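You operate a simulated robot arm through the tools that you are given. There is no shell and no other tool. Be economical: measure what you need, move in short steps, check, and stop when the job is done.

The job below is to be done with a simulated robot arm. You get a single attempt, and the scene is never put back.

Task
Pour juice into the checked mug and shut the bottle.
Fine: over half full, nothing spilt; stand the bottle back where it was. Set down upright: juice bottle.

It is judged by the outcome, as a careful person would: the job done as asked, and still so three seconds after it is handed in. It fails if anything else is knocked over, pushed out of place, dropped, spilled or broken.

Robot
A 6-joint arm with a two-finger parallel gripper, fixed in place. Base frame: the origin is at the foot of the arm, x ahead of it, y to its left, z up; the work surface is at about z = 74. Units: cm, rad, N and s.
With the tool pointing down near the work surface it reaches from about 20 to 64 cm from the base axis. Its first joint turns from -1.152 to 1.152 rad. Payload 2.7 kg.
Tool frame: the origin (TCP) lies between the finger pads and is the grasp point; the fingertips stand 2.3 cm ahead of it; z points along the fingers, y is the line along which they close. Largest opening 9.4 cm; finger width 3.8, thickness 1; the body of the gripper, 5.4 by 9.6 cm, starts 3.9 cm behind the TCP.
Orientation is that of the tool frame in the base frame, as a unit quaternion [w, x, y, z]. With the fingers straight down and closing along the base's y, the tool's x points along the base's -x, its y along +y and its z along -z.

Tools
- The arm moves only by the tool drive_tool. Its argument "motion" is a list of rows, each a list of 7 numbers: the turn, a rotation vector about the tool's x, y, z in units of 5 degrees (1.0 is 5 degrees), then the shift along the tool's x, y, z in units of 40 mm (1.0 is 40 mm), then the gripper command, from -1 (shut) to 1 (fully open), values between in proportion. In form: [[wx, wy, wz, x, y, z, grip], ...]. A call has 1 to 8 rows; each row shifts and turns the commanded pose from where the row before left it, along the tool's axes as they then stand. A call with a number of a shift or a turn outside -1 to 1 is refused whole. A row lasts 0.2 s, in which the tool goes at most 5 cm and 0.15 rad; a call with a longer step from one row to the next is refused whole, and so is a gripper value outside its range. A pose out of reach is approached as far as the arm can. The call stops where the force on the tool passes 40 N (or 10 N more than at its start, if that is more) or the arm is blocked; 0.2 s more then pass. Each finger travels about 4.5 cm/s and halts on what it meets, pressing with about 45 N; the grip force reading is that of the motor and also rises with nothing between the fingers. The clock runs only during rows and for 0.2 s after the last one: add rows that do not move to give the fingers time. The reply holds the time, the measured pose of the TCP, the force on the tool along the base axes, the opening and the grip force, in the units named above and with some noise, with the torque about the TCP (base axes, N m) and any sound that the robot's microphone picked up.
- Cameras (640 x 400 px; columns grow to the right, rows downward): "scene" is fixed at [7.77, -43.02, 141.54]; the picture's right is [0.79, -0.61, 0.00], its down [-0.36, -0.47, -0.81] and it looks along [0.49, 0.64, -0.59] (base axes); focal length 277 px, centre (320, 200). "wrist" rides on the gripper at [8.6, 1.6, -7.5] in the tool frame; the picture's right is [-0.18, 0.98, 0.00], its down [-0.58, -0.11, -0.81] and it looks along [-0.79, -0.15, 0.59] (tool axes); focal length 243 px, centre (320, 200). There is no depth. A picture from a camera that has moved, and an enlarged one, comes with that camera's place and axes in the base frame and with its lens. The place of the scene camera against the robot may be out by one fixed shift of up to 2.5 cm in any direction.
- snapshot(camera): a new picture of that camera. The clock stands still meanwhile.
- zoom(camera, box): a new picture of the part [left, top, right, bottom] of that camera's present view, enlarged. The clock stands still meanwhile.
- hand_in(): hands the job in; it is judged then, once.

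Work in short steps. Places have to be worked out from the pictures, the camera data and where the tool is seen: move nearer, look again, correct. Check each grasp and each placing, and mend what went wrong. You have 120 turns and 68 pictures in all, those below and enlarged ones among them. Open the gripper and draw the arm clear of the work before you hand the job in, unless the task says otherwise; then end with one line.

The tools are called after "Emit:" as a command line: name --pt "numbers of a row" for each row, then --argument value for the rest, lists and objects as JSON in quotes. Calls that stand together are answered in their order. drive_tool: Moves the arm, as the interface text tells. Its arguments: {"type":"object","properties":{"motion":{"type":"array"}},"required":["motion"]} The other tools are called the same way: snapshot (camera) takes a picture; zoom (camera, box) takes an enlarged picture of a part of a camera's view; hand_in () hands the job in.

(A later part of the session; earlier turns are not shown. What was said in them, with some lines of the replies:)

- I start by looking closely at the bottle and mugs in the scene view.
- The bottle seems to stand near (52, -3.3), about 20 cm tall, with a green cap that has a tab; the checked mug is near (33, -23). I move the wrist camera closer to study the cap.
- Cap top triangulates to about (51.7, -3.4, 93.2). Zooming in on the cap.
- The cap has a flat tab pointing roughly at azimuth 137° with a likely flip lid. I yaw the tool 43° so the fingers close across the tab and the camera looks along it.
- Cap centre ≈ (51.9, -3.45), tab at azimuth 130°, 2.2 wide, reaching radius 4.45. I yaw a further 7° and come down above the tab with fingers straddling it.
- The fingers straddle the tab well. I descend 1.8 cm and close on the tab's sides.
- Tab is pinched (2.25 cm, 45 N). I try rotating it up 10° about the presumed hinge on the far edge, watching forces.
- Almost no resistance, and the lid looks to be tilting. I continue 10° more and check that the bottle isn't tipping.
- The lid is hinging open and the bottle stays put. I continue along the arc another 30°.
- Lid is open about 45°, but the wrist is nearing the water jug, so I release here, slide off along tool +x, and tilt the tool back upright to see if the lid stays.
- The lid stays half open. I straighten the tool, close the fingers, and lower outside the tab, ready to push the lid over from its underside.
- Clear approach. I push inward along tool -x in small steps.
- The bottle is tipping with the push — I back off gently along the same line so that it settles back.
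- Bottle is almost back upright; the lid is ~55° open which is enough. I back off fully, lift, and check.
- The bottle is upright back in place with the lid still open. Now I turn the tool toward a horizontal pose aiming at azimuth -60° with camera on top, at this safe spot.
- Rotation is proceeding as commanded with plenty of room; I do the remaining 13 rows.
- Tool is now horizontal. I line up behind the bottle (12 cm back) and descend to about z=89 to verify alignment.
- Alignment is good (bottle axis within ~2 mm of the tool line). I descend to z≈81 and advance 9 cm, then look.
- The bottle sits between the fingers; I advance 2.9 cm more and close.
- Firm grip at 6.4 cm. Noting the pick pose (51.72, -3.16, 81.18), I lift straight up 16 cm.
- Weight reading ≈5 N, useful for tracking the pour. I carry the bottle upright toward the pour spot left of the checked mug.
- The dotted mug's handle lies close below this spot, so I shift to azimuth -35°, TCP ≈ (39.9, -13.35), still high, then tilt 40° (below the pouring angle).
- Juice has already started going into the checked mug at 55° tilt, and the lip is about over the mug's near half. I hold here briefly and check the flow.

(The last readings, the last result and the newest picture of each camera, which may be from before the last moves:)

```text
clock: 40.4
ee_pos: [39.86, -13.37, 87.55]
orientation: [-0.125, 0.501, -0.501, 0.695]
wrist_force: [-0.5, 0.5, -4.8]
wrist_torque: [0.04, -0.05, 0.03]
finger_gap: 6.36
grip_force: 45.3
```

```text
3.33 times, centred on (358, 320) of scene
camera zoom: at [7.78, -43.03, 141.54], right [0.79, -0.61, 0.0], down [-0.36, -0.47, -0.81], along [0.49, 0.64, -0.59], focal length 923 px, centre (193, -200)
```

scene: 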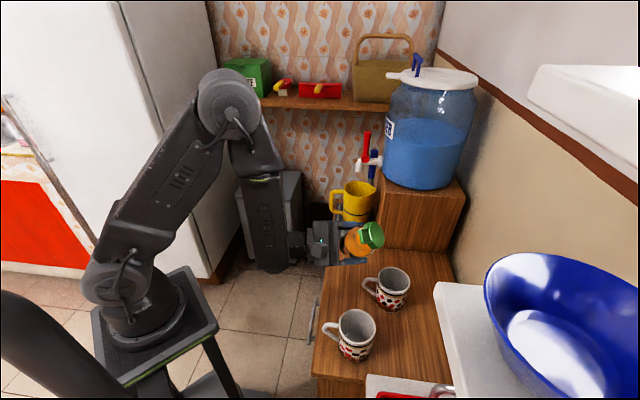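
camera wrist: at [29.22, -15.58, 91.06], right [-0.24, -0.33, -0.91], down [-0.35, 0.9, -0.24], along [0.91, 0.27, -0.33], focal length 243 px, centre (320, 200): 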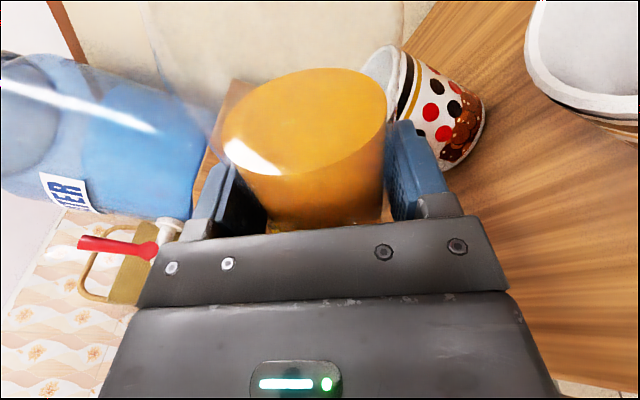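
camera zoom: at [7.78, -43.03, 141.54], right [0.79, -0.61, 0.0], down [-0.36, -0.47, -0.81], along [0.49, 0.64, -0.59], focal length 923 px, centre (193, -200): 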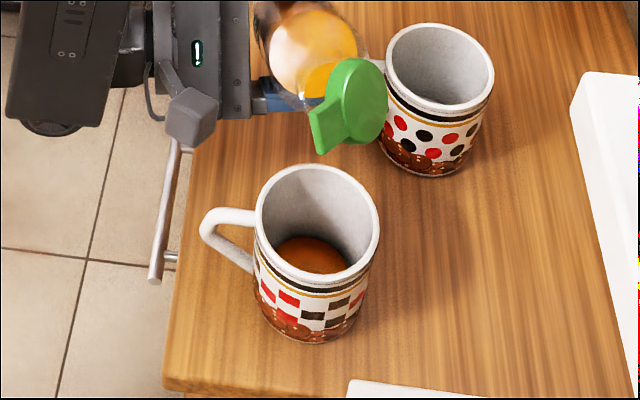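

Clean so far, about 1 cm in the mug. I lower 2.5 cm and tilt 5° more.

Emit:
drive_tool --pt "0 0 0 -0.18 0.255 0 -0.3" --pt "0 0 0 -0.18 0.255 0 -0.3" --pt "0 0 0.5 0 0 0 -0.3" --pt "0 0 0.5 0 0 0 -0.3" --pt "0 0 0 0 0 0 -0.3" --pt "0 0 0 0 0 0 -0.3"

Emit:
zoom --camera "scene" --box '[310, 260, 406, 380]'

```text
clock: 41.8
ee_pos: [39.87, -13.22, 84.89]
orientation: [-0.156, 0.478, -0.523, 0.689]
wrist_force: [-0.4, -0.2, -4.7]
wrist_torque: [0.07, 0.0, 0.0]
finger_gap: 6.35
grip_force: 45.2
```

```text
3.33 times, centred on (358, 320) of scene
camera zoom: at [7.77, -43.03, 141.54], right [0.79, -0.61, 0.0], down [-0.36, -0.47, -0.81], along [0.49, 0.64, -0.59], focal length 923 px, centre (193, -200)
```

zoom: 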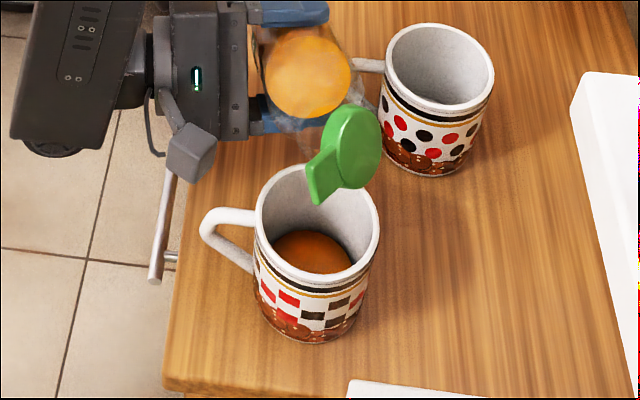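

Level rising, nothing spilt. Another 5° and hold.

Emit:
drive_tool --pt "0 0 0.5 0 0 0 -0.3" --pt "0 0 0.5 0 0 0 -0.3" --pt "0 0 0 0 0 0 -0.3" --pt "0 0 0 0 0 0 -0.3" --pt "0 0 0 0 0 0 -0.3" --pt "0 0 0 0 0 0 -0.3"

Emit:
zoom --camera "scene" --box '[310, 260, 406, 380]'

```text
clock: 43.2
ee_pos: [39.71, -13.31, 85.02]
orientation: [-0.184, 0.455, -0.543, 0.681]
wrist_force: [0.1, 0.9, -3.8]
wrist_torque: [0.04, -0.07, 0.0]
finger_gap: 6.35
grip_force: 44.7
```

```text
3.33 times, centred on (358, 320) of scene
camera zoom: at [7.77, -43.03, 141.54], right [0.79, -0.61, 0.0], down [-0.36, -0.47, -0.81], along [0.49, 0.64, -0.59], focal length 923 px, centre (193, -200)
```

zoom: 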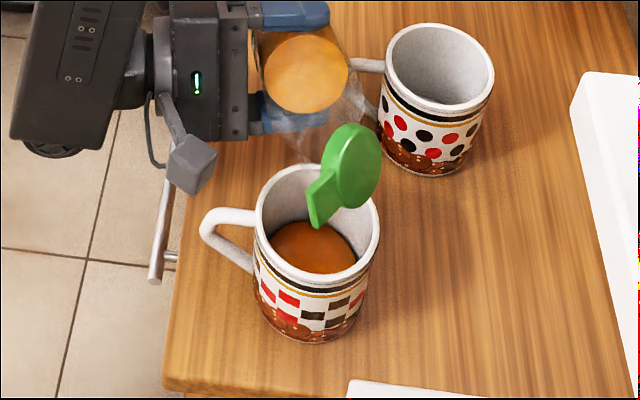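

Working well. I tilt another 7.5° and hold a bit longer.

Emit:
drive_tool --pt "0 0 0.5 0 0 0 -0.3" --pt "0 0 0.5 0 0 0 -0.3" --pt "0 0 0.5 0 0 0 -0.3" --pt "0 0 0 0 0 0 -0.3" --pt "0 0 0 0 0 0 -0.3" --pt "0 0 0 0 0 0 -0.3" --pt "0 0 0 0 0 0 -0.3"

Emit:
zoom --camera "scene" --box '[310, 260, 406, 380]'

```text
clock: 44.8
ee_pos: [39.83, -13.37, 84.93]
orientation: [-0.228, 0.418, -0.572, 0.668]
wrist_force: [-0.6, 0.2, -2.1]
wrist_torque: [-0.01, 0.01, -0.02]
finger_gap: 6.38
grip_force: 45.3
```

```text
3.33 times, centred on (358, 320) of scene
camera zoom: at [7.77, -43.03, 141.54], right [0.79, -0.61, 0.0], down [-0.36, -0.47, -0.81], along [0.49, 0.64, -0.59], focal length 923 px, centre (193, -200)
```

zoom: 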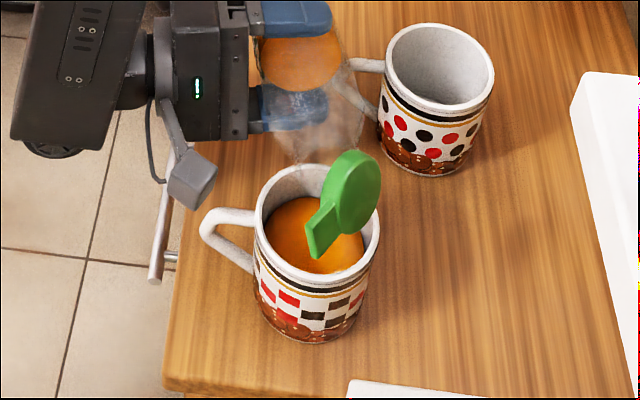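

The weight fell by ~2.5–3 N and the juice is about 2–2.5 cm below the rim: well over half. I tilt back upright now.

Emit:
drive_tool --pt "0 0 -1 0 0 0 -0.3" --pt "0 0 -1 0 0 0 -0.3" --pt "0 0 -1 0 0 0 -0.3" --pt "0 0 -1 0 0 0 -0.3" --pt "0 0 0 0 0 0 -0.3" --pt "0 0 0 0 0 0 -0.3"

Emit:
zoom --camera "scene" --box '[310, 260, 406, 380]'

```text
clock: 46.2
ee_pos: [39.77, -13.4, 84.92]
orientation: [-0.109, 0.511, -0.491, 0.698]
wrist_force: [-0.3, 0.5, -3.6]
wrist_torque: [0.08, -0.01, 0.0]
finger_gap: 6.38
grip_force: 45.4
```

```text
3.33 times, centred on (358, 320) of scene
camera zoom: at [7.77, -43.02, 141.54], right [0.79, -0.61, 0.0], down [-0.36, -0.47, -0.81], along [0.49, 0.64, -0.59], focal length 923 px, centre (193, -200)
```

zoom: 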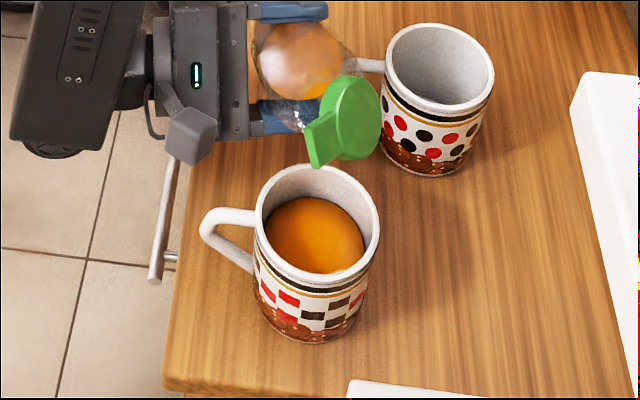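

I zoom on the mug to measure the fill level before leaving.

Emit:
zoom --camera "scene" --box '[328, 300, 384, 372]'

```text
5.56 times, centred on (356, 336) of scene
camera zoom: at [7.77, -43.02, 141.54], right [0.79, -0.61, 0.0], down [-0.36, -0.47, -0.81], along [0.49, 0.64, -0.59], focal length 1538 px, centre (120, -556)
```

zoom: 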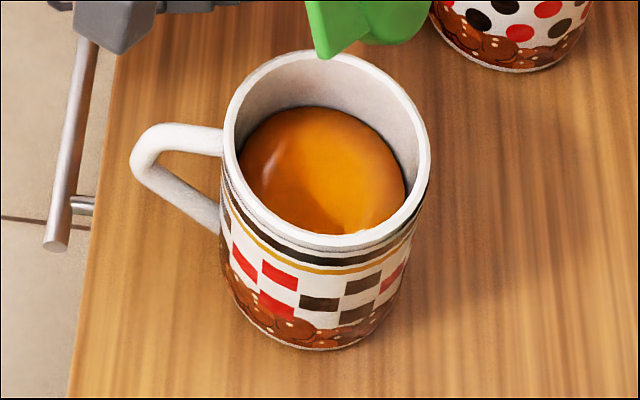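

Geometry says about 60% full, so I add a little for margin: tilt back to about 75° briefly, then return.

Emit:
drive_tool --pt "0 0 1 0 0 0 -0.3" --pt "0 0 1 0 0 0 -0.3" --pt "0 0 1 0 0 0 -0.3" --pt "0 0 1 0 0 0 -0.3" --pt "0 0 0.5 0 0 0 -0.3" --pt "0 0 0 0 0 0 -0.3" --pt "0 0 0 0 0 0 -0.3" --pt "0 0 -1 0 0 0 -0.3"

Emit:
drive_tool --pt "0 0 -1 0 0 0 -0.3" --pt "0 0 -1 0 0 0 -0.3" --pt "0 0 -1 0 0 0 -0.3" --pt "0 0 -1 0 0 0 -0.3" --pt "0 0 -0.5 0 0 0 -0.3" --pt "0 0 0 0 0 0 -0.3"

Emit:
zoom --camera "scene" --box '[328, 300, 384, 372]'

```text
clock: 48.0
ee_pos: [39.91, -13.32, 84.94]
orientation: [-0.214, 0.43, -0.563, 0.673]
wrist_force: [-0.1, 0.6, -1.3]
wrist_torque: [0.06, -0.06, 0.01]
finger_gap: 6.37
grip_force: 45.2
```

```text
clock: 49.4
ee_pos: [39.8, -13.34, 85.02]
orientation: [-0.079, 0.532, -0.466, 0.702]
wrist_force: [-0.1, 0.3, -3.0]
wrist_torque: [0.01, -0.06, 0.02]
finger_gap: 6.39
grip_force: 45.0
```

```text
5.56 times, centred on (356, 336) of scene
camera zoom: at [7.77, -43.02, 141.54], right [0.79, -0.61, 0.0], down [-0.36, -0.47, -0.81], along [0.49, 0.64, -0.59], focal length 1538 px, centre (120, -556)
```

zoom: 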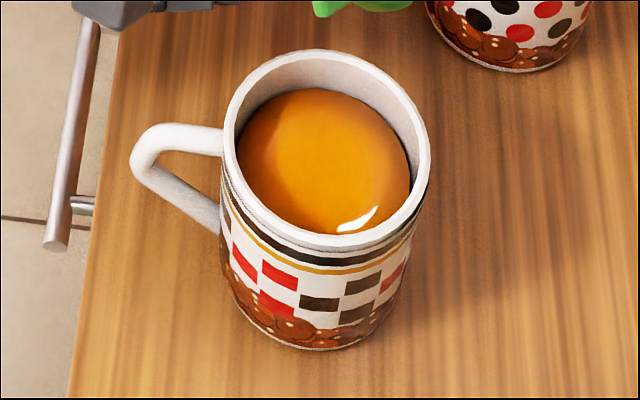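

Now about three quarters full, no spills. I raise 12 cm and roll the remaining 47.5° back upright.

Emit:
drive_tool --pt "0 0 0 0.5 -0.55 0 -0.3" --pt "0 0 0 0.5 -0.55 0 -0.3" --pt "0 0 0 0.51 -0.55 0 -0.3" --pt "0 0 0 0.51 -0.55 0 -0.3" --pt "0 0 -1 0 0 0 -0.3" --pt "0 0 -1 0 0 0 -0.3" --pt "0 0 -1 0 0 0 -0.3" --pt "0 0 -1 0 0 0 -0.3"

Emit:
drive_tool --pt "0 0 -1 0 0 0 -0.3" --pt "0 0 -1 0 0 0 -0.3" --pt "0 0 -1 0 0 0 -0.3" --pt "0 0 -1 0 0 0 -0.3" --pt "0 0 -1 0 0 0 -0.3" --pt "0 0 -0.5 0 0 0 -0.3" --pt "0 0 0 0 0 0 -0.3"

```text
clock: 51.2
ee_pos: [39.81, -13.48, 97.06]
orientation: [0.046, 0.605, -0.368, 0.704]
wrist_force: [0.7, 0.8, -2.0]
wrist_torque: [0.0, 0.01, 0.02]
finger_gap: 6.38
grip_force: 45.3
```

```text
clock: 52.8
ee_pos: [39.86, -13.56, 96.92]
orientation: [0.21, 0.676, -0.214, 0.674]
wrist_force: [0.5, 0.5, -2.5]
wrist_torque: [0.05, 0.06, -0.04]
finger_gap: 6.37
grip_force: 44.8
```

Bottle upright again, ~250 ml poured. I yaw back to azimuth -60° and carry it back above its original spot.

Emit:
drive_tool --pt "-0.8 0 0 0 0 0 -0.3" --pt "-0.8 0 0 0 0 0 -0.3" --pt "-0.8 0 0 0 0 0 -0.3" --pt "-0.8 0 0 0 0 0 -0.3" --pt "-0.9 0 0 0 0 0 -0.3" --pt "-0.9 0 0 0 0 0 -0.3" --pt "0 0 0 0 0 0 -0.3"

Emit:
drive_tool --pt "0 0 0 0 -0.3 -0.06 -0.3" --pt "0 0 0 0 -0.55 -0.11 -0.3" --pt "0 0 0 0 -0.6 -0.12 -0.3" --pt "0 0 0 0 -0.65 -0.13 -0.3" --pt "0 0 0 0 -0.65 -0.13 -0.3" --pt "0 0 0 0 -0.6 -0.12 -0.3" --pt "0 0 0 0 -0.4 -0.08 -0.3" --pt "0 0 0 0 -0.12 -0.02 -0.3"

```text
clock: 54.4
ee_pos: [39.89, -13.53, 96.95]
orientation: [0.353, 0.613, -0.355, 0.611]
wrist_force: [-0.2, -0.9, -2.6]
wrist_torque: [-0.01, 0.02, -0.02]
finger_gap: 6.38
grip_force: 45.1
```

```text
clock: 56.2
ee_pos: [51.7, -2.93, 97.0]
orientation: [0.353, 0.613, -0.356, 0.611]
wrist_force: [-0.4, 0.1, -2.2]
wrist_torque: [0.01, 0.03, 0.02]
finger_gap: 6.37
grip_force: 45.3
```

Over the spot; a 3 mm forward correction, then lower to just above the table.

Emit:
drive_tool --pt "0 0 0 -0.6 0 0.08 -0.3" --pt "0 0 0 -0.8 0 0 -0.3" --pt "0 0 0 -0.8 0 0 -0.3" --pt "0 0 0 -0.8 0 0 -0.3" --pt "0 0 0 -0.6 0 0 -0.3" --pt "0 0 0 -0.2 0 0 -0.3" --pt "0 0 0 0 0 0 -0.3"

Emit:
zoom --camera "scene" --box '[270, 180, 430, 280]'

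```text
clock: 57.8
ee_pos: [51.86, -3.16, 81.68]
orientation: [0.351, 0.614, -0.355, 0.612]
wrist_force: [0.6, -0.5, -2.9]
wrist_torque: [0.01, -0.03, 0.01]
finger_gap: 6.37
grip_force: 45.3
```

```text
4.00 times, centred on (350, 230) of scene
camera zoom: at [7.77, -43.02, 141.54], right [0.79, -0.61, 0.0], down [-0.36, -0.47, -0.81], along [0.49, 0.64, -0.59], focal length 1108 px, centre (200, 80)
```

zoom: 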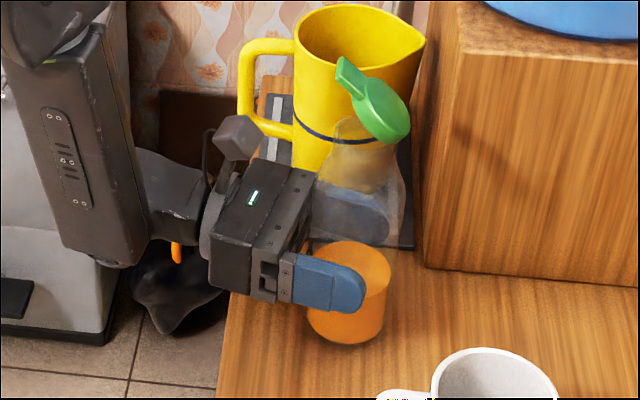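

Half a centimetre to go; I lower in tiny steps, watching for the weight to transfer.

Emit:
drive_tool --pt "0 0 0 -0.06 0 0 -0.3" --pt "0 0 0 -0.05 0 0 -0.3" --pt "0 0 0 0 0 0 -0.3"

```text
clock: 58.6
ee_pos: [51.78, -3.1, 81.36]
orientation: [0.351, 0.614, -0.355, 0.612]
wrist_force: [0.6, 0.8, -2.9]
wrist_torque: [0.01, -0.01, -0.02]
finger_gap: 6.39
grip_force: 45.0
```

Emit:
drive_tool --pt "0 0 0 -0.03 0 0 -0.3" --pt "0 0 0 -0.03 0 0 -0.3" --pt "0 0 0 0 0 0 -0.3"

```text
clock: 59.4
ee_pos: [51.79, -3.07, 80.99]
orientation: [0.352, 0.613, -0.356, 0.612]
wrist_force: [-0.4, -2.1, 3.2]
wrist_torque: [-0.12, 0.22, 0.05]
finger_gap: 6.36
grip_force: 44.8
```

Contact made (force reversed to +3 N). I open the fingers fully, then check.

Emit:
drive_tool --pt "0 0 0 0 0 0 0.4" --pt "0 0 0 0 0 0 0.6" --pt "0 0 0 0 0 0 1" --pt "0 0 0 0 0 0 1" --pt "0 0 0 0 0 -0.3 1" --pt "0 0 0 0 0 -0.6 1" --pt "0 0 0 0 0 -0.9 1" --pt "0 0 0 0 0 -0.9 1"

Emit:
zoom --camera "scene" --box '[270, 180, 430, 280]'

```text
clock: 61.2
ee_pos: [46.27, 6.07, 80.99]
orientation: [0.352, 0.613, -0.355, 0.611]
wrist_force: [-0.7, 0.8, -1.0]
wrist_torque: [-0.03, -0.04, -0.02]
finger_gap: 9.39
grip_force: 0.0
```

```text
4.00 times, centred on (350, 230) of scene
camera zoom: at [7.77, -43.03, 141.54], right [0.79, -0.61, 0.0], down [-0.36, -0.47, -0.81], along [0.49, 0.64, -0.59], focal length 1108 px, centre (200, 80)
```

zoom: 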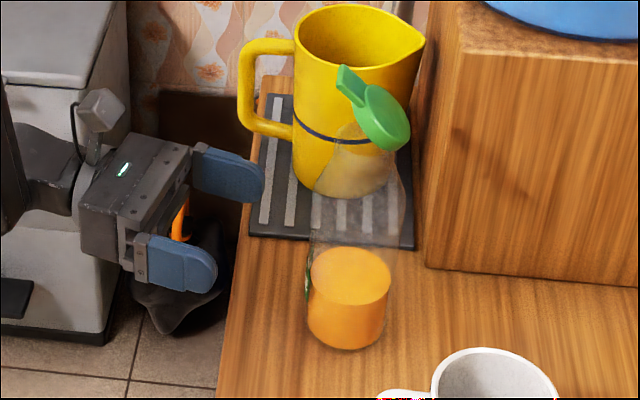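

Bottle stands upright in its place with the lid still ~48° open. To shut it with no net push on the bottle, I'll pinch the tab again from the back with the tool pitched 48° down; first I rise and reorient.

Emit:
drive_tool --pt "0 0 0 1 0 -0.1 1" --pt "0 0 0 1 0 0 1" --pt "0 0 0 1 0 0 1" --pt "0 0 0 1 0 0 1" --pt "0 0 0 1 0 0 1" --pt "0 0 0 1 0 0 0.5" --pt "1 0 0 0 0 0 0" --pt "1 0 0 0 0 0 0"

Emit:
drive_tool --pt "0 -1 0 0 0 0 0" --pt "0 -1 0 0 0 0 0" --pt "0 -1 0 0 0 0 0" --pt "0 -1 0 0 0 0 0" --pt "0 -1 0 0 0 0 0" --pt "0 -1 0 0 0 0 0" --pt "0 -1 0 0 0 0 0" --pt "0 -1 0 0 0 0 0"

Emit:
drive_tool --pt "0 -0.8 0 0 0 0 0" --pt "0 -0.8 0 0 0 0 0" --pt "0 0 0 0 0 0 0"

Emit:
snapshot --camera "wrist"

```text
clock: 63.0
ee_pos: [46.21, 6.25, 105.14]
orientation: [0.297, 0.642, -0.3, 0.64]
wrist_force: [-0.7, 0.5, -0.8]
wrist_torque: [0.04, -0.01, -0.06]
finger_gap: 4.69
grip_force: 0.0
```

```text
clock: 64.8
ee_pos: [46.15, 6.39, 105.31]
orientation: [0.176, 0.822, -0.383, 0.382]
wrist_force: [-0.6, 0.2, 0.0]
wrist_torque: [0.04, 0.03, -0.03]
finger_gap: 4.71
grip_force: 0.1
```

```text
clock: 65.6
ee_pos: [46.24, 6.37, 105.22]
orientation: [0.149, 0.847, -0.395, 0.323]
wrist_force: [0.1, -0.9, 0.3]
wrist_torque: [0.02, -0.01, 0.01]
finger_gap: 4.7
grip_force: 0.0
```

```text
18 pictures are left
camera wrist: at [45.92, 4.24, 116.55], right [-0.84, -0.53, -0.13], down [-0.54, 0.81, 0.22], along [-0.01, 0.25, -0.97], focal length 243 px, centre (320, 200)
```

wrist: 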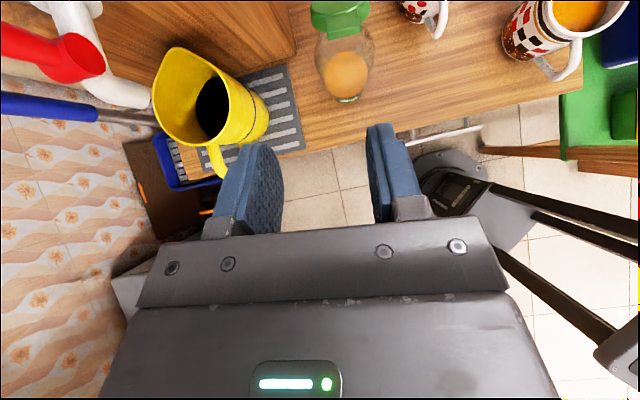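

Orientation is as planned. I move to the pre-grasp, 7 cm back from the tab along the tool axis, and look.

Emit:
drive_tool --pt "0 0 0 0.234 0.25 0.5 0" --pt "0 0 0 0.234 0.25 0.56 0" --pt "0 0 0 0 0 0 0"

Emit:
snapshot --camera "wrist"

Emit:
zoom --camera "scene" --box '[310, 150, 438, 230]'

```text
clock: 66.4
ee_pos: [47.55, 2.0, 103.34]
orientation: [0.148, 0.847, -0.394, 0.324]
wrist_force: [0.0, 0.2, 0.2]
wrist_torque: [-0.02, 0.01, 0.0]
finger_gap: 4.7
grip_force: 0.1
```

```text
17 pictures are left
camera wrist: at [47.24, -0.12, 114.61], right [-0.84, -0.53, -0.13], down [-0.54, 0.81, 0.21], along [-0.01, 0.25, -0.97], focal length 243 px, centre (320, 200)
```

wrist: 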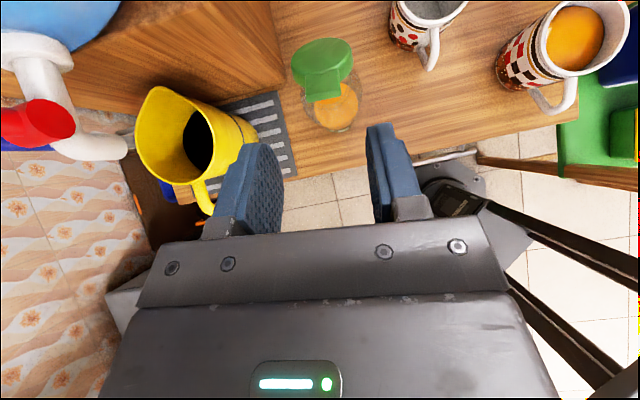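

```text
5.00 times, centred on (374, 190) of scene
camera zoom: at [7.77, -43.02, 141.54], right [0.79, -0.61, 0.0], down [-0.36, -0.47, -0.81], along [0.49, 0.64, -0.59], focal length 1384 px, centre (50, 250)
```

zoom: 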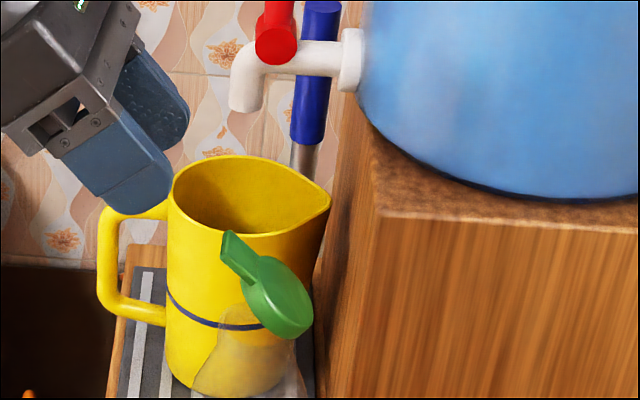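

Tab is centred between the fingers' path. I advance 7 cm along the tool axis and check before closing.

Emit:
drive_tool --pt "0 0 0 0 0.03 0.6 0" --pt "0 0 0 0 0.02 0.6 0" --pt "0 0 0 0 0 0.35 0" --pt "0 0 0 0 0 0.2 0" --pt "0 0 0 0 0 0 0"

Emit:
zoom --camera "scene" --box '[310, 170, 438, 250]'

Emit:
zoom --camera "wrist" --box '[200, 80, 440, 230]'

```text
clock: 67.6
ee_pos: [50.45, -1.8, 98.15]
orientation: [0.149, 0.847, -0.395, 0.323]
wrist_force: [0.4, -0.3, 0.0]
wrist_torque: [0.0, 0.0, 0.01]
finger_gap: 4.71
grip_force: 0.0
```

```text
5.00 times, centred on (374, 210) of scene
camera zoom: at [7.77, -43.02, 141.54], right [0.79, -0.61, 0.0], down [-0.36, -0.47, -0.81], along [0.49, 0.64, -0.59], focal length 1384 px, centre (50, 150)
```

zoom: 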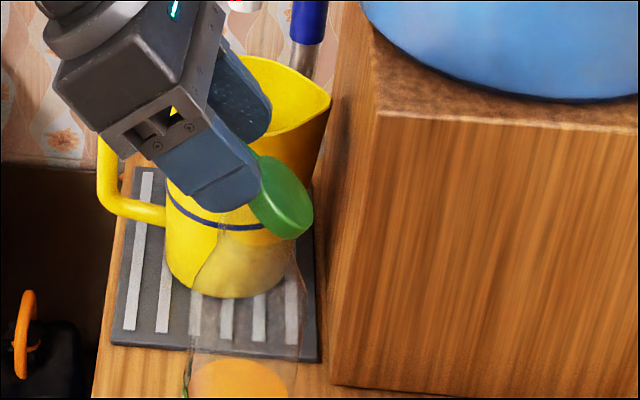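

```text
2.67 times, centred on (320, 155) of wrist
camera zoom: at [50.14, -3.97, 109.39], right [-0.84, -0.53, -0.13], down [-0.54, 0.81, 0.21], along [-0.01, 0.25, -0.97], focal length 647 px, centre (320, 320)
```

zoom: 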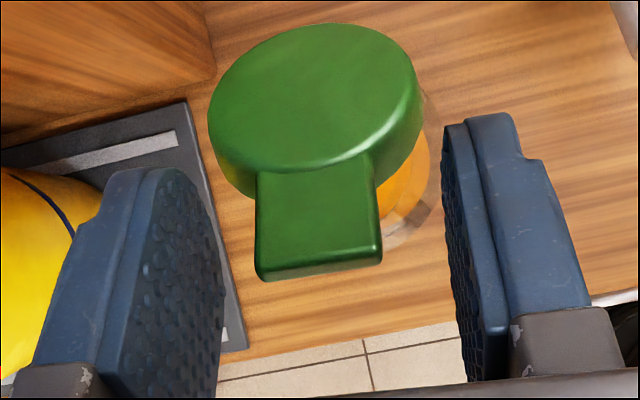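

Tab is nicely between the pads, ~2.5 mm off centre; I correct that and pinch.

Emit:
drive_tool --pt "0 0 0 0 -0.06 0 0" --pt "0 0 0 0 0 0 -0.3" --pt "0 0 0 0 0 0 -0.45" --pt "0 0 0 0 0 0 -0.6" --pt "0 0 0 0 0 0 -0.7" --pt "0 0 0 0 0 0 -0.7" --pt "0 0 0 0 0 0 -0.7"

Emit:
zoom --camera "wrist" --box '[200, 80, 440, 230]'

```text
clock: 69.2
ee_pos: [50.52, -1.61, 98.08]
orientation: [0.149, 0.847, -0.395, 0.324]
wrist_force: [-0.6, -0.2, 0.2]
wrist_torque: [0.03, -0.01, -0.02]
finger_gap: 2.28
grip_force: 45.2
```

```text
2.67 times, centred on (320, 155) of wrist
camera zoom: at [50.27, -3.81, 109.42], right [-0.84, -0.53, -0.13], down [-0.54, 0.81, 0.21], along [-0.01, 0.25, -0.97], focal length 647 px, centre (320, 320)
```

zoom: 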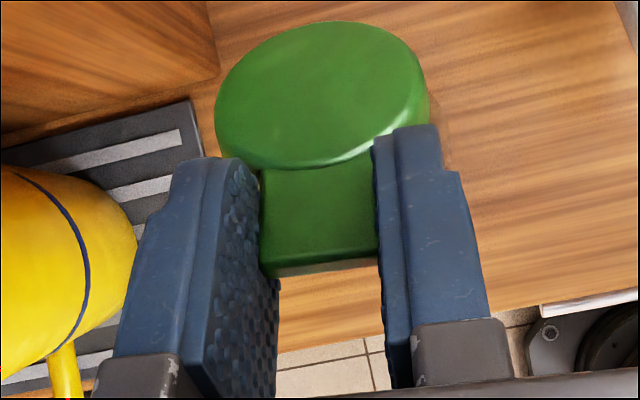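

Pinched (2.28 cm). I rotate the lid closed about its hinge: 20° first, then check.

Emit:
drive_tool --pt "0 1 0 -0.158 0 0 -0.7" --pt "0 1 0 -0.158 0 0 -0.7" --pt "0 1 0 -0.158 0 0 -0.7" --pt "0 1 0 -0.158 0 0 -0.7" --pt "0 0 0 0 0 0 -0.7"

Emit:
zoom --camera "scene" --box '[310, 190, 438, 270]'

```text
clock: 70.4
ee_pos: [49.38, -0.38, 96.24]
orientation: [0.215, 0.778, -0.363, 0.466]
wrist_force: [-0.6, -1.7, 6.5]
wrist_torque: [-0.46, -0.18, -0.04]
finger_gap: 2.29
grip_force: 45.3
```

```text
5.00 times, centred on (374, 230) of scene
camera zoom: at [7.76, -43.03, 141.54], right [0.79, -0.61, 0.0], down [-0.36, -0.47, -0.81], along [0.49, 0.64, -0.59], focal length 1384 px, centre (50, 50)
```

zoom: 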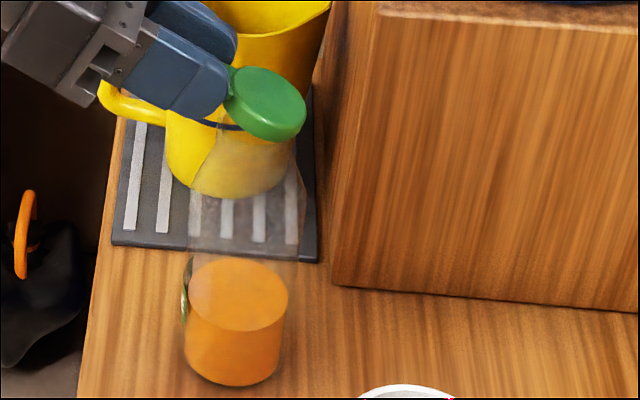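

A 6.5 N downward load has built up, so the arc is slightly low; I ease up 1.5 mm and read again.

Emit:
drive_tool --pt "0 0 0 0.033 0 -0.017 -0.7" --pt "0 0 0 0 0 0 -0.7"

```text
clock: 71.0
ee_pos: [49.42, -0.33, 96.13]
orientation: [0.215, 0.778, -0.362, 0.466]
wrist_force: [2.0, -0.9, 0.5]
wrist_torque: [0.08, -0.28, 0.0]
finger_gap: 2.3
grip_force: 44.8
```

Load relieved. Continue 15° more with a slightly shallower arc.

Emit:
drive_tool --pt "0 1 0 -0.153 0 0 -0.7" --pt "0 1 0 -0.153 0 0 -0.7" --pt "0 0 0 0 0 0 -0.7"

```text
clock: 71.8
ee_pos: [49.12, -0.02, 95.09]
orientation: [0.246, 0.734, -0.342, 0.532]
wrist_force: [0.1, -0.2, -0.1]
wrist_torque: [-0.08, 0.06, -0.02]
finger_gap: 2.31
grip_force: 45.0
```

Forces are near zero. Another 10°.

Emit:
drive_tool --pt "0 1 0 -0.155 0 0 -0.7" --pt "0 1 0 -0.155 0 0 -0.7" --pt "0 0 0 0 0 0 -0.7"

Emit:
zoom --camera "scene" --box '[310, 190, 438, 270]'

```text
clock: 72.6
ee_pos: [48.92, 0.17, 94.01]
orientation: [0.274, 0.685, -0.32, 0.594]
wrist_force: [-0.1, -0.3, -0.1]
wrist_torque: [0.11, 0.03, -0.01]
finger_gap: 2.27
grip_force: 44.6
```

```text
5.00 times, centred on (374, 230) of scene
camera zoom: at [7.77, -43.02, 141.54], right [0.79, -0.61, 0.0], down [-0.36, -0.47, -0.81], along [0.49, 0.64, -0.59], focal length 1384 px, centre (50, 50)
```

zoom: 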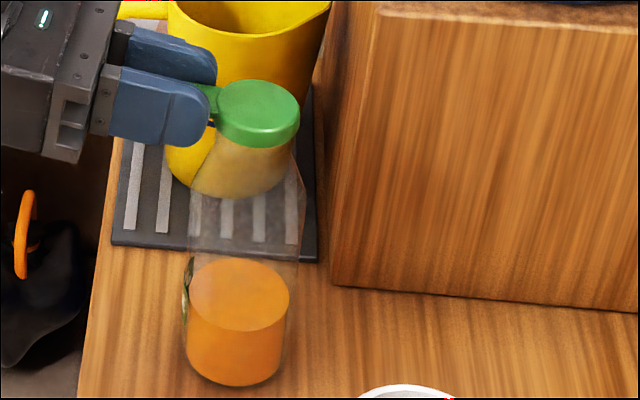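

About 8° left by pitch. I finish in small steps, expecting contact force as it seats.

Emit:
drive_tool --pt "0 0.8 0 -0.125 0 0 -0.7" --pt "0 0.6 0 -0.094 0 0 -0.7" --pt "0 0 0 0 0 0 -0.7"

```text
clock: 73.4
ee_pos: [48.99, 0.45, 93.34]
orientation: [0.294, 0.645, -0.303, 0.637]
wrist_force: [-2.6, 2.9, 17.1]
wrist_torque: [0.35, 0.29, -0.01]
finger_gap: 2.27
grip_force: 45.2
```

17 N: the lid has seated against its stop. I ease the load off a little and look.

Emit:
drive_tool --pt "0 0 0 0.03 0 0 -0.7" --pt "0 0 0 0 0 0 -0.7"

Emit:
zoom --camera "scene" --box '[330, 195, 394, 235]'

```text
clock: 74.0
ee_pos: [48.87, 0.6, 93.44]
orientation: [0.294, 0.647, -0.303, 0.635]
wrist_force: [-1.4, 2.2, 14.2]
wrist_torque: [0.21, -0.06, 0.03]
finger_gap: 2.31
grip_force: 45.0
```

```text
10.00 times, centred on (362, 215) of scene
camera zoom: at [7.75, -43.02, 141.55], right [0.79, -0.61, 0.0], down [-0.36, -0.47, -0.81], along [0.49, 0.64, -0.59], focal length 2769 px, centre (-100, 50)
```

zoom: 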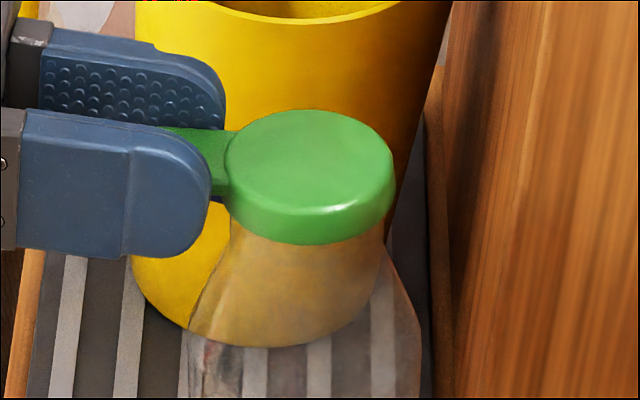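

The lid looks seated, but there is still load and the bottle may lean a hair; I ease up more.

Emit:
drive_tool --pt "0 0 0 0.03 0 0 -0.7" --pt "0 0 0 0.03 0 0 -0.7" --pt "0 0 0 0 0 0 -0.7"

```text
clock: 74.8
ee_pos: [48.69, 0.47, 93.37]
orientation: [0.294, 0.649, -0.303, 0.633]
wrist_force: [-1.0, 1.7, 1.0]
wrist_torque: [0.22, 0.19, 0.04]
finger_gap: 2.28
grip_force: 45.2
```

Load is down to ~1 N. I open the fingers and check the lid and bottle.

Emit:
drive_tool --pt "0 0 0 0 0 0 -0.3" --pt "0 0 0 0 0 0 0" --pt "0 0 0 0 0 0 0" --pt "0 0 0 0 0 -0.3 0" --pt "0 0 0 0 0 -0.6 0" --pt "0 0 0 0 0 -0.6 0"

Emit:
zoom --camera "scene" --box '[330, 195, 394, 235]'

Emit:
snapshot --camera "wrist"

```text
clock: 76.2
ee_pos: [45.14, 4.9, 93.57]
orientation: [0.294, 0.647, -0.303, 0.635]
wrist_force: [-1.0, 0.4, 0.0]
wrist_torque: [0.02, 0.0, 0.01]
finger_gap: 4.69
grip_force: 0.0
```

```text
10.00 times, centred on (362, 215) of scene
camera zoom: at [7.77, -43.03, 141.54], right [0.79, -0.61, 0.0], down [-0.36, -0.47, -0.81], along [0.49, 0.64, -0.59], focal length 2769 px, centre (-100, 50)
```

zoom: 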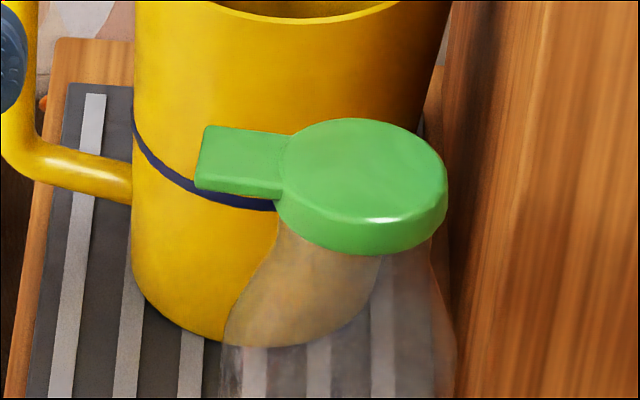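

```text
8 pictures are left
camera wrist: at [39.15, 9.44, 102.33], right [-0.75, -0.63, -0.19], down [-0.44, 0.7, -0.56], along [0.49, -0.34, -0.8], focal length 243 px, centre (320, 200)
```

wrist: 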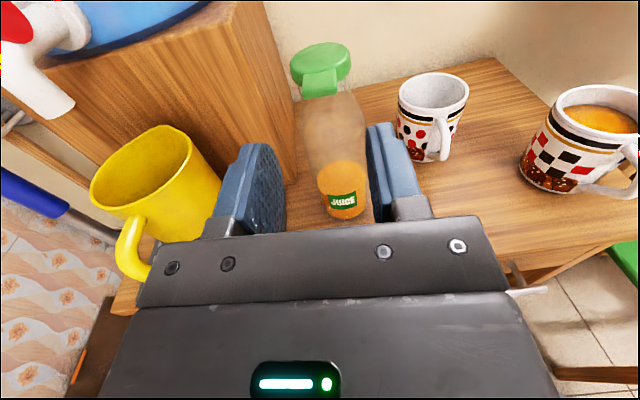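

The cap appears ~1 cm to the right of before — it may be rocking or shifted. I retreat slightly, let time pass and look again.

Emit:
drive_tool --pt "0 0 0 0 0 -0.6 0" --pt "0 0 0 0 0 0 0" --pt "0 0 0 0 0 0 0" --pt "0 0 0 0 0 0 0" --pt "0 0 0 0 0 0 0"

Emit:
zoom --camera "scene" --box '[310, 190, 438, 270]'

```text
clock: 77.4
ee_pos: [43.47, 6.87, 93.65]
orientation: [0.294, 0.647, -0.302, 0.635]
wrist_force: [0.0, 0.4, -0.3]
wrist_torque: [0.0, 0.01, -0.04]
finger_gap: 4.69
grip_force: 0.3
```

```text
5.00 times, centred on (374, 230) of scene
camera zoom: at [7.77, -43.02, 141.54], right [0.79, -0.61, 0.0], down [-0.36, -0.47, -0.81], along [0.49, 0.64, -0.59], focal length 1384 px, centre (50, 50)
```

zoom: 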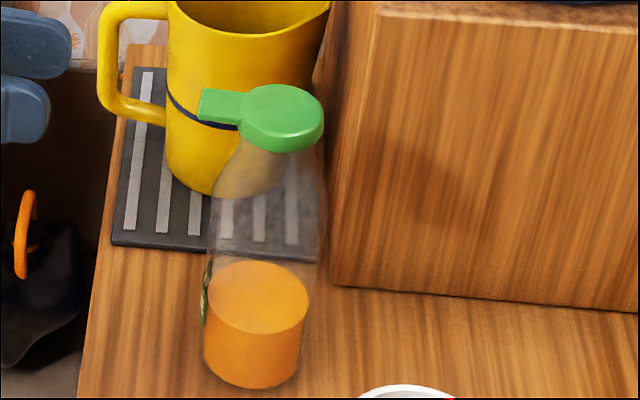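

The bottle stands upright but slid ~1.15 cm away during seating. I'll regrasp it low and set it back: first open, level the tool and descend to z≈81 on the same line.

Emit:
drive_tool --pt "0 0.2 0 0 0 0 1" --pt "0 0 0 -0.8 0 0 1" --pt "0 0 0 -0.8 0 0 1" --pt "0 0 0 -0.8 0 0 1" --pt "0 0 0 -0.75 0 0 1" --pt "0 0 0 0 0 0.7 1" --pt "0 0 0 0 0 0.7 1" --pt "0 0 0 0 0 0.7 1"

Emit:
snapshot --camera "wrist"

```text
clock: 79.2
ee_pos: [48.72, 0.2, 81.0]
orientation: [0.296, 0.642, -0.299, 0.641]
wrist_force: [0.1, -0.7, -0.1]
wrist_torque: [0.02, -0.05, 0.02]
finger_gap: 9.41
grip_force: 0.0
```

```text
6 pictures are left
camera wrist: at [42.74, 4.95, 89.65], right [-0.75, -0.63, -0.19], down [-0.44, 0.69, -0.58], along [0.49, -0.35, -0.79], focal length 243 px, centre (320, 200)
```

wrist: 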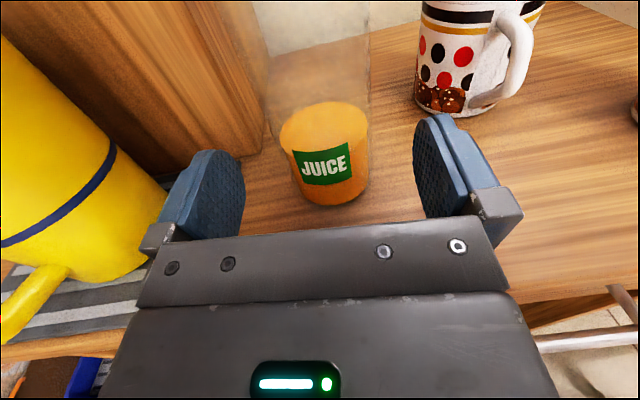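

Bottle is centred between the fingers. I advance 5.6 cm and close.

Emit:
drive_tool --pt "0 0 0 0 0 0.6 1" --pt "0 0 0 0 0 0.5 1" --pt "0 0 0 0 0 0.3 1" --pt "0 0 0 0 0 0 0.5" --pt "0 0 0 0 0 0 0.2" --pt "0 0 0 0 0 0 0" --pt "0 0 0 0 0 0 -0.2" --pt "0 0 0 0 0 0 -0.2"

```text
clock: 81.0
ee_pos: [52.33, -3.84, 81.05]
orientation: [0.297, 0.642, -0.3, 0.64]
wrist_force: [0.6, -1.2, -0.3]
wrist_torque: [-0.13, 0.03, 0.05]
finger_gap: 6.47
grip_force: 44.6
```

Gripped. I lift 6 mm, move back 1.17 cm, and lower again until contact.

Emit:
drive_tool --pt "0 0 0 0.08 0 0 -0.3" --pt "0 0 0 0.08 0 0 -0.3" --pt "0 0 0 0 0.01 -0.15 -0.3" --pt "0 0 0 0 0.01 -0.14 -0.3" --pt "0 0 0 -0.06 0 0 -0.3" --pt "0 0 0 -0.06 0 0 -0.3" --pt "0 0 0 0 0 0 -0.3"

Emit:
zoom --camera "scene" --box '[310, 190, 438, 270]'

```text
clock: 82.6
ee_pos: [51.59, -3.07, 81.25]
orientation: [0.298, 0.641, -0.301, 0.64]
wrist_force: [-1.3, 0.9, -2.4]
wrist_torque: [-0.02, 0.02, 0.01]
finger_gap: 6.48
grip_force: 45.3
```

```text
5.00 times, centred on (374, 230) of scene
camera zoom: at [7.77, -43.02, 141.54], right [0.79, -0.61, 0.0], down [-0.36, -0.47, -0.81], along [0.49, 0.64, -0.59], focal length 1384 px, centre (50, 50)
```

zoom: 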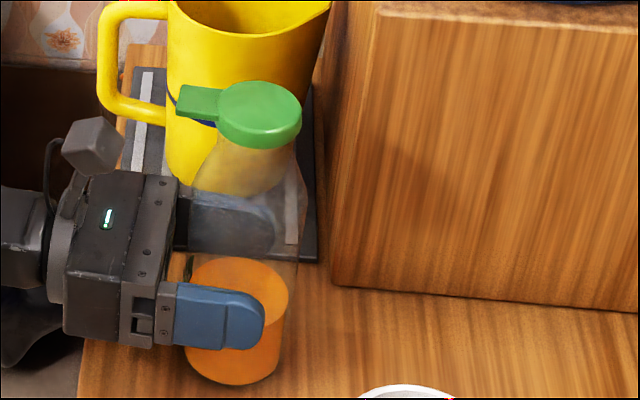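

Position now matches the original (cap back at pixel (362, 212)). Lower the last 1–2 mm and release.

Emit:
drive_tool --pt "0 0 0 -0.025 0 0 -0.3" --pt "0 0 0 -0.02 0 0 -0.3" --pt "0 0 0 0 0 0 -0.3"

```text
clock: 83.4
ee_pos: [51.59, -3.08, 81.07]
orientation: [0.297, 0.641, -0.3, 0.641]
wrist_force: [-0.7, -1.4, 2.7]
wrist_torque: [-0.12, 0.24, 0.03]
finger_gap: 6.47
grip_force: 44.9
```

Contact made; I release, retreat, and rise for the final press on the lid.

Emit:
drive_tool --pt "0 0 0 0 0 0 0.5" --pt "0 0 0 0 0 0 0.8" --pt "0 0 0 0 0 0 1" --pt "0 0 0 0 0 0 1" --pt "0 0 0 0 0 -0.4 1" --pt "0 0 0 0 0 -0.8 1" --pt "0 0 0 0 0 -0.9 1" --pt "0 0 0 0 0 -0.4 1"

Emit:
drive_tool --pt "0 0 0 1 0 0 0" --pt "0 0 0 1 0 0 -1" --pt "0 0 0 1 0 0 -1" --pt "0 0 0 1 0 0 -1" --pt "0 0 0 1 0 0 -1" --pt "0 -1 0 0.5 0 0 -1" --pt "0 -1 0 0 0 0 -1" --pt "0 -1 0 0 0 0 -1"

Emit:
drive_tool --pt "0 -1 0 0 0 0 -1" --pt "0 -1 0 0 0 0 -1" --pt "0 -1 0 0 0 0 -1" --pt "0 0 0 0 0 0 -1"

Emit:
zoom --camera "scene" --box '[310, 190, 438, 270]'

```text
clock: 85.2
ee_pos: [45.14, 4.67, 80.97]
orientation: [0.296, 0.642, -0.299, 0.641]
wrist_force: [0.2, -0.2, 0.3]
wrist_torque: [0.0, -0.03, -0.01]
finger_gap: 9.4
grip_force: 0.1
```

```text
clock: 87.0
ee_pos: [45.15, 4.46, 103.07]
orientation: [0.255, 0.72, -0.335, 0.551]
wrist_force: [-0.4, 0.9, 0.6]
wrist_torque: [-0.06, 0.0, 0.01]
finger_gap: 0.04
grip_force: 42.4
```

```text
clock: 88.0
ee_pos: [45.24, 4.51, 103.07]
orientation: [0.209, 0.786, -0.367, 0.451]
wrist_force: [-0.8, 0.6, 0.1]
wrist_torque: [0.04, 0.01, -0.05]
finger_gap: 0.01
grip_force: 42.4
```

```text
5.00 times, centred on (374, 230) of scene
camera zoom: at [7.77, -43.02, 141.54], right [0.79, -0.61, 0.0], down [-0.36, -0.47, -0.81], along [0.49, 0.64, -0.59], focal length 1384 px, centre (50, 50)
```

zoom: 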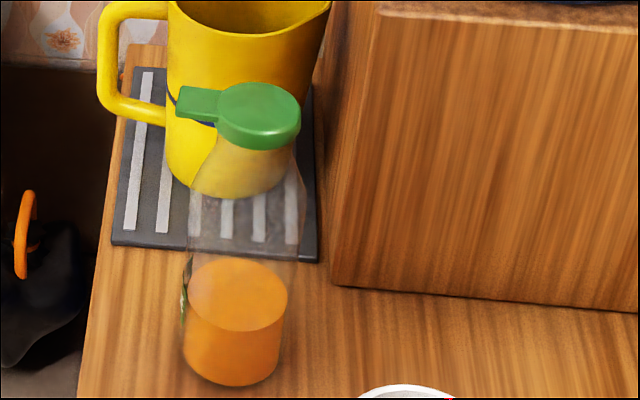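

Bottle is in its original place. I move the closed fingertips over the cap centre, 3 cm above.

Emit:
drive_tool --pt "0 0 0 0.08 0 0.7 -1" --pt "0 0 0 0.075 0 0.8 -1" --pt "0 0 0 0.07 0 0.92 -1" --pt "0 0 0 -0.325 0 0.19 -1" --pt "0 0 0 0 0 0 -1"

Emit:
zoom --camera "scene" --box '[330, 180, 394, 220]'

```text
clock: 89.2
ee_pos: [50.77, -2.32, 97.32]
orientation: [0.209, 0.786, -0.367, 0.452]
wrist_force: [-0.4, -0.6, -0.2]
wrist_torque: [-0.01, 0.0, 0.0]
finger_gap: 0.0
grip_force: 42.1
```

```text
10.00 times, centred on (362, 200) of scene
camera zoom: at [7.77, -43.02, 141.54], right [0.79, -0.61, 0.0], down [-0.36, -0.47, -0.81], along [0.49, 0.64, -0.59], focal length 2769 px, centre (-100, 200)
```

zoom: 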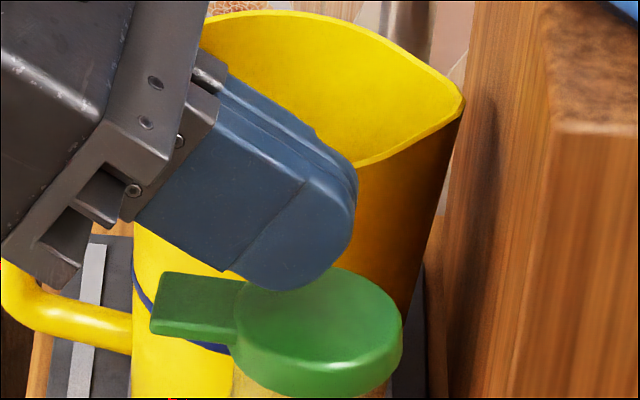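

Fingertips are right over the cap, ~1.3 cm above. I press down in 2.5 mm steps.

Emit:
drive_tool --pt "0 0 0 -0.054 0 0.031 -1" --pt "0 0 0 -0.054 0 0.031 -1" --pt "0 0 0 -0.054 0 0.031 -1" --pt "0 0 0 -0.054 0 0.031 -1" --pt "0 0 0 0 0 0 -1"

```text
clock: 90.4
ee_pos: [50.9, -2.24, 96.51]
orientation: [0.209, 0.784, -0.368, 0.454]
wrist_force: [-1.2, -1.5, 11.3]
wrist_torque: [-0.11, -0.05, -0.06]
finger_gap: 0.0
grip_force: 42.3
```

11 N pressing on the lid centre. One more millimetre, then lift straight off and clear away.

Emit:
drive_tool --pt "0 0 0 -0.03 0 0.017 -1" --pt "0 0 0 0 0 0 -1"

Emit:
drive_tool --pt "0 0 0 0.108 0 -0.062 -1" --pt "0 0 0 0.43 0 -0.25 -1" --pt "0 0 0 0.6 0 -0.35 -1" --pt "0 0 0 0 0 -0.9 0" --pt "0 0 0 0 0 -0.9 1" --pt "0 0 0 0 0 -0.8 1" --pt "0 0 0 0 0 0 1"

Emit:
zoom --camera "scene" --box '[330, 195, 394, 235]'

Emit:
snapshot --camera "scene"

```text
clock: 91.0
ee_pos: [50.82, -2.18, 96.41]
orientation: [0.209, 0.783, -0.368, 0.455]
wrist_force: [-3.1, -0.3, 26.8]
wrist_torque: [-0.24, -0.08, -0.08]
finger_gap: 0.0
grip_force: 42.1
```

```text
clock: 92.6
ee_pos: [45.04, 4.88, 106.97]
orientation: [0.208, 0.786, -0.366, 0.452]
wrist_force: [0.2, -0.2, -0.2]
wrist_torque: [-0.06, -0.01, -0.02]
finger_gap: 8.58
grip_force: 0.0
```

```text
10.00 times, centred on (362, 215) of scene
camera zoom: at [7.77, -43.02, 141.54], right [0.79, -0.61, 0.0], down [-0.36, -0.47, -0.81], along [0.49, 0.64, -0.59], focal length 2769 px, centre (-100, 50)
```

zoom: 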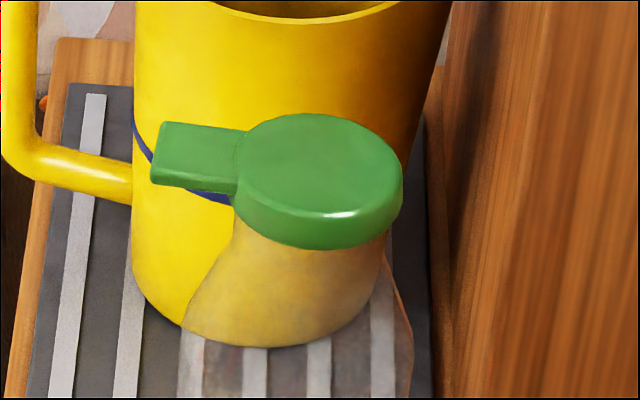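

```text
1 pictures are left
```

scene: 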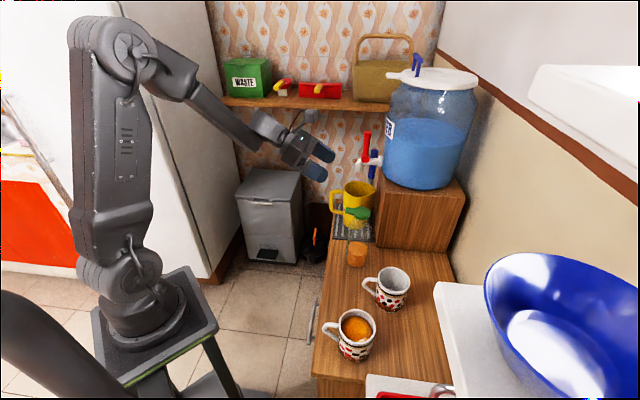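

The lid looks seated as it did at the start, the bottle is upright on its old spot, the mug is about three-quarters full, nothing is spilt, and the arm is clear with the gripper open, so I hand in.

Emit:
hand_in

```text
The job is handed in.
```

I poured the checked mug about three-quarters full with nothing spilt; the bottle's lid is shut and it stands upright back where it was. It slid about 1 cm while I was closing the lid, so I picked it up again and put it back.
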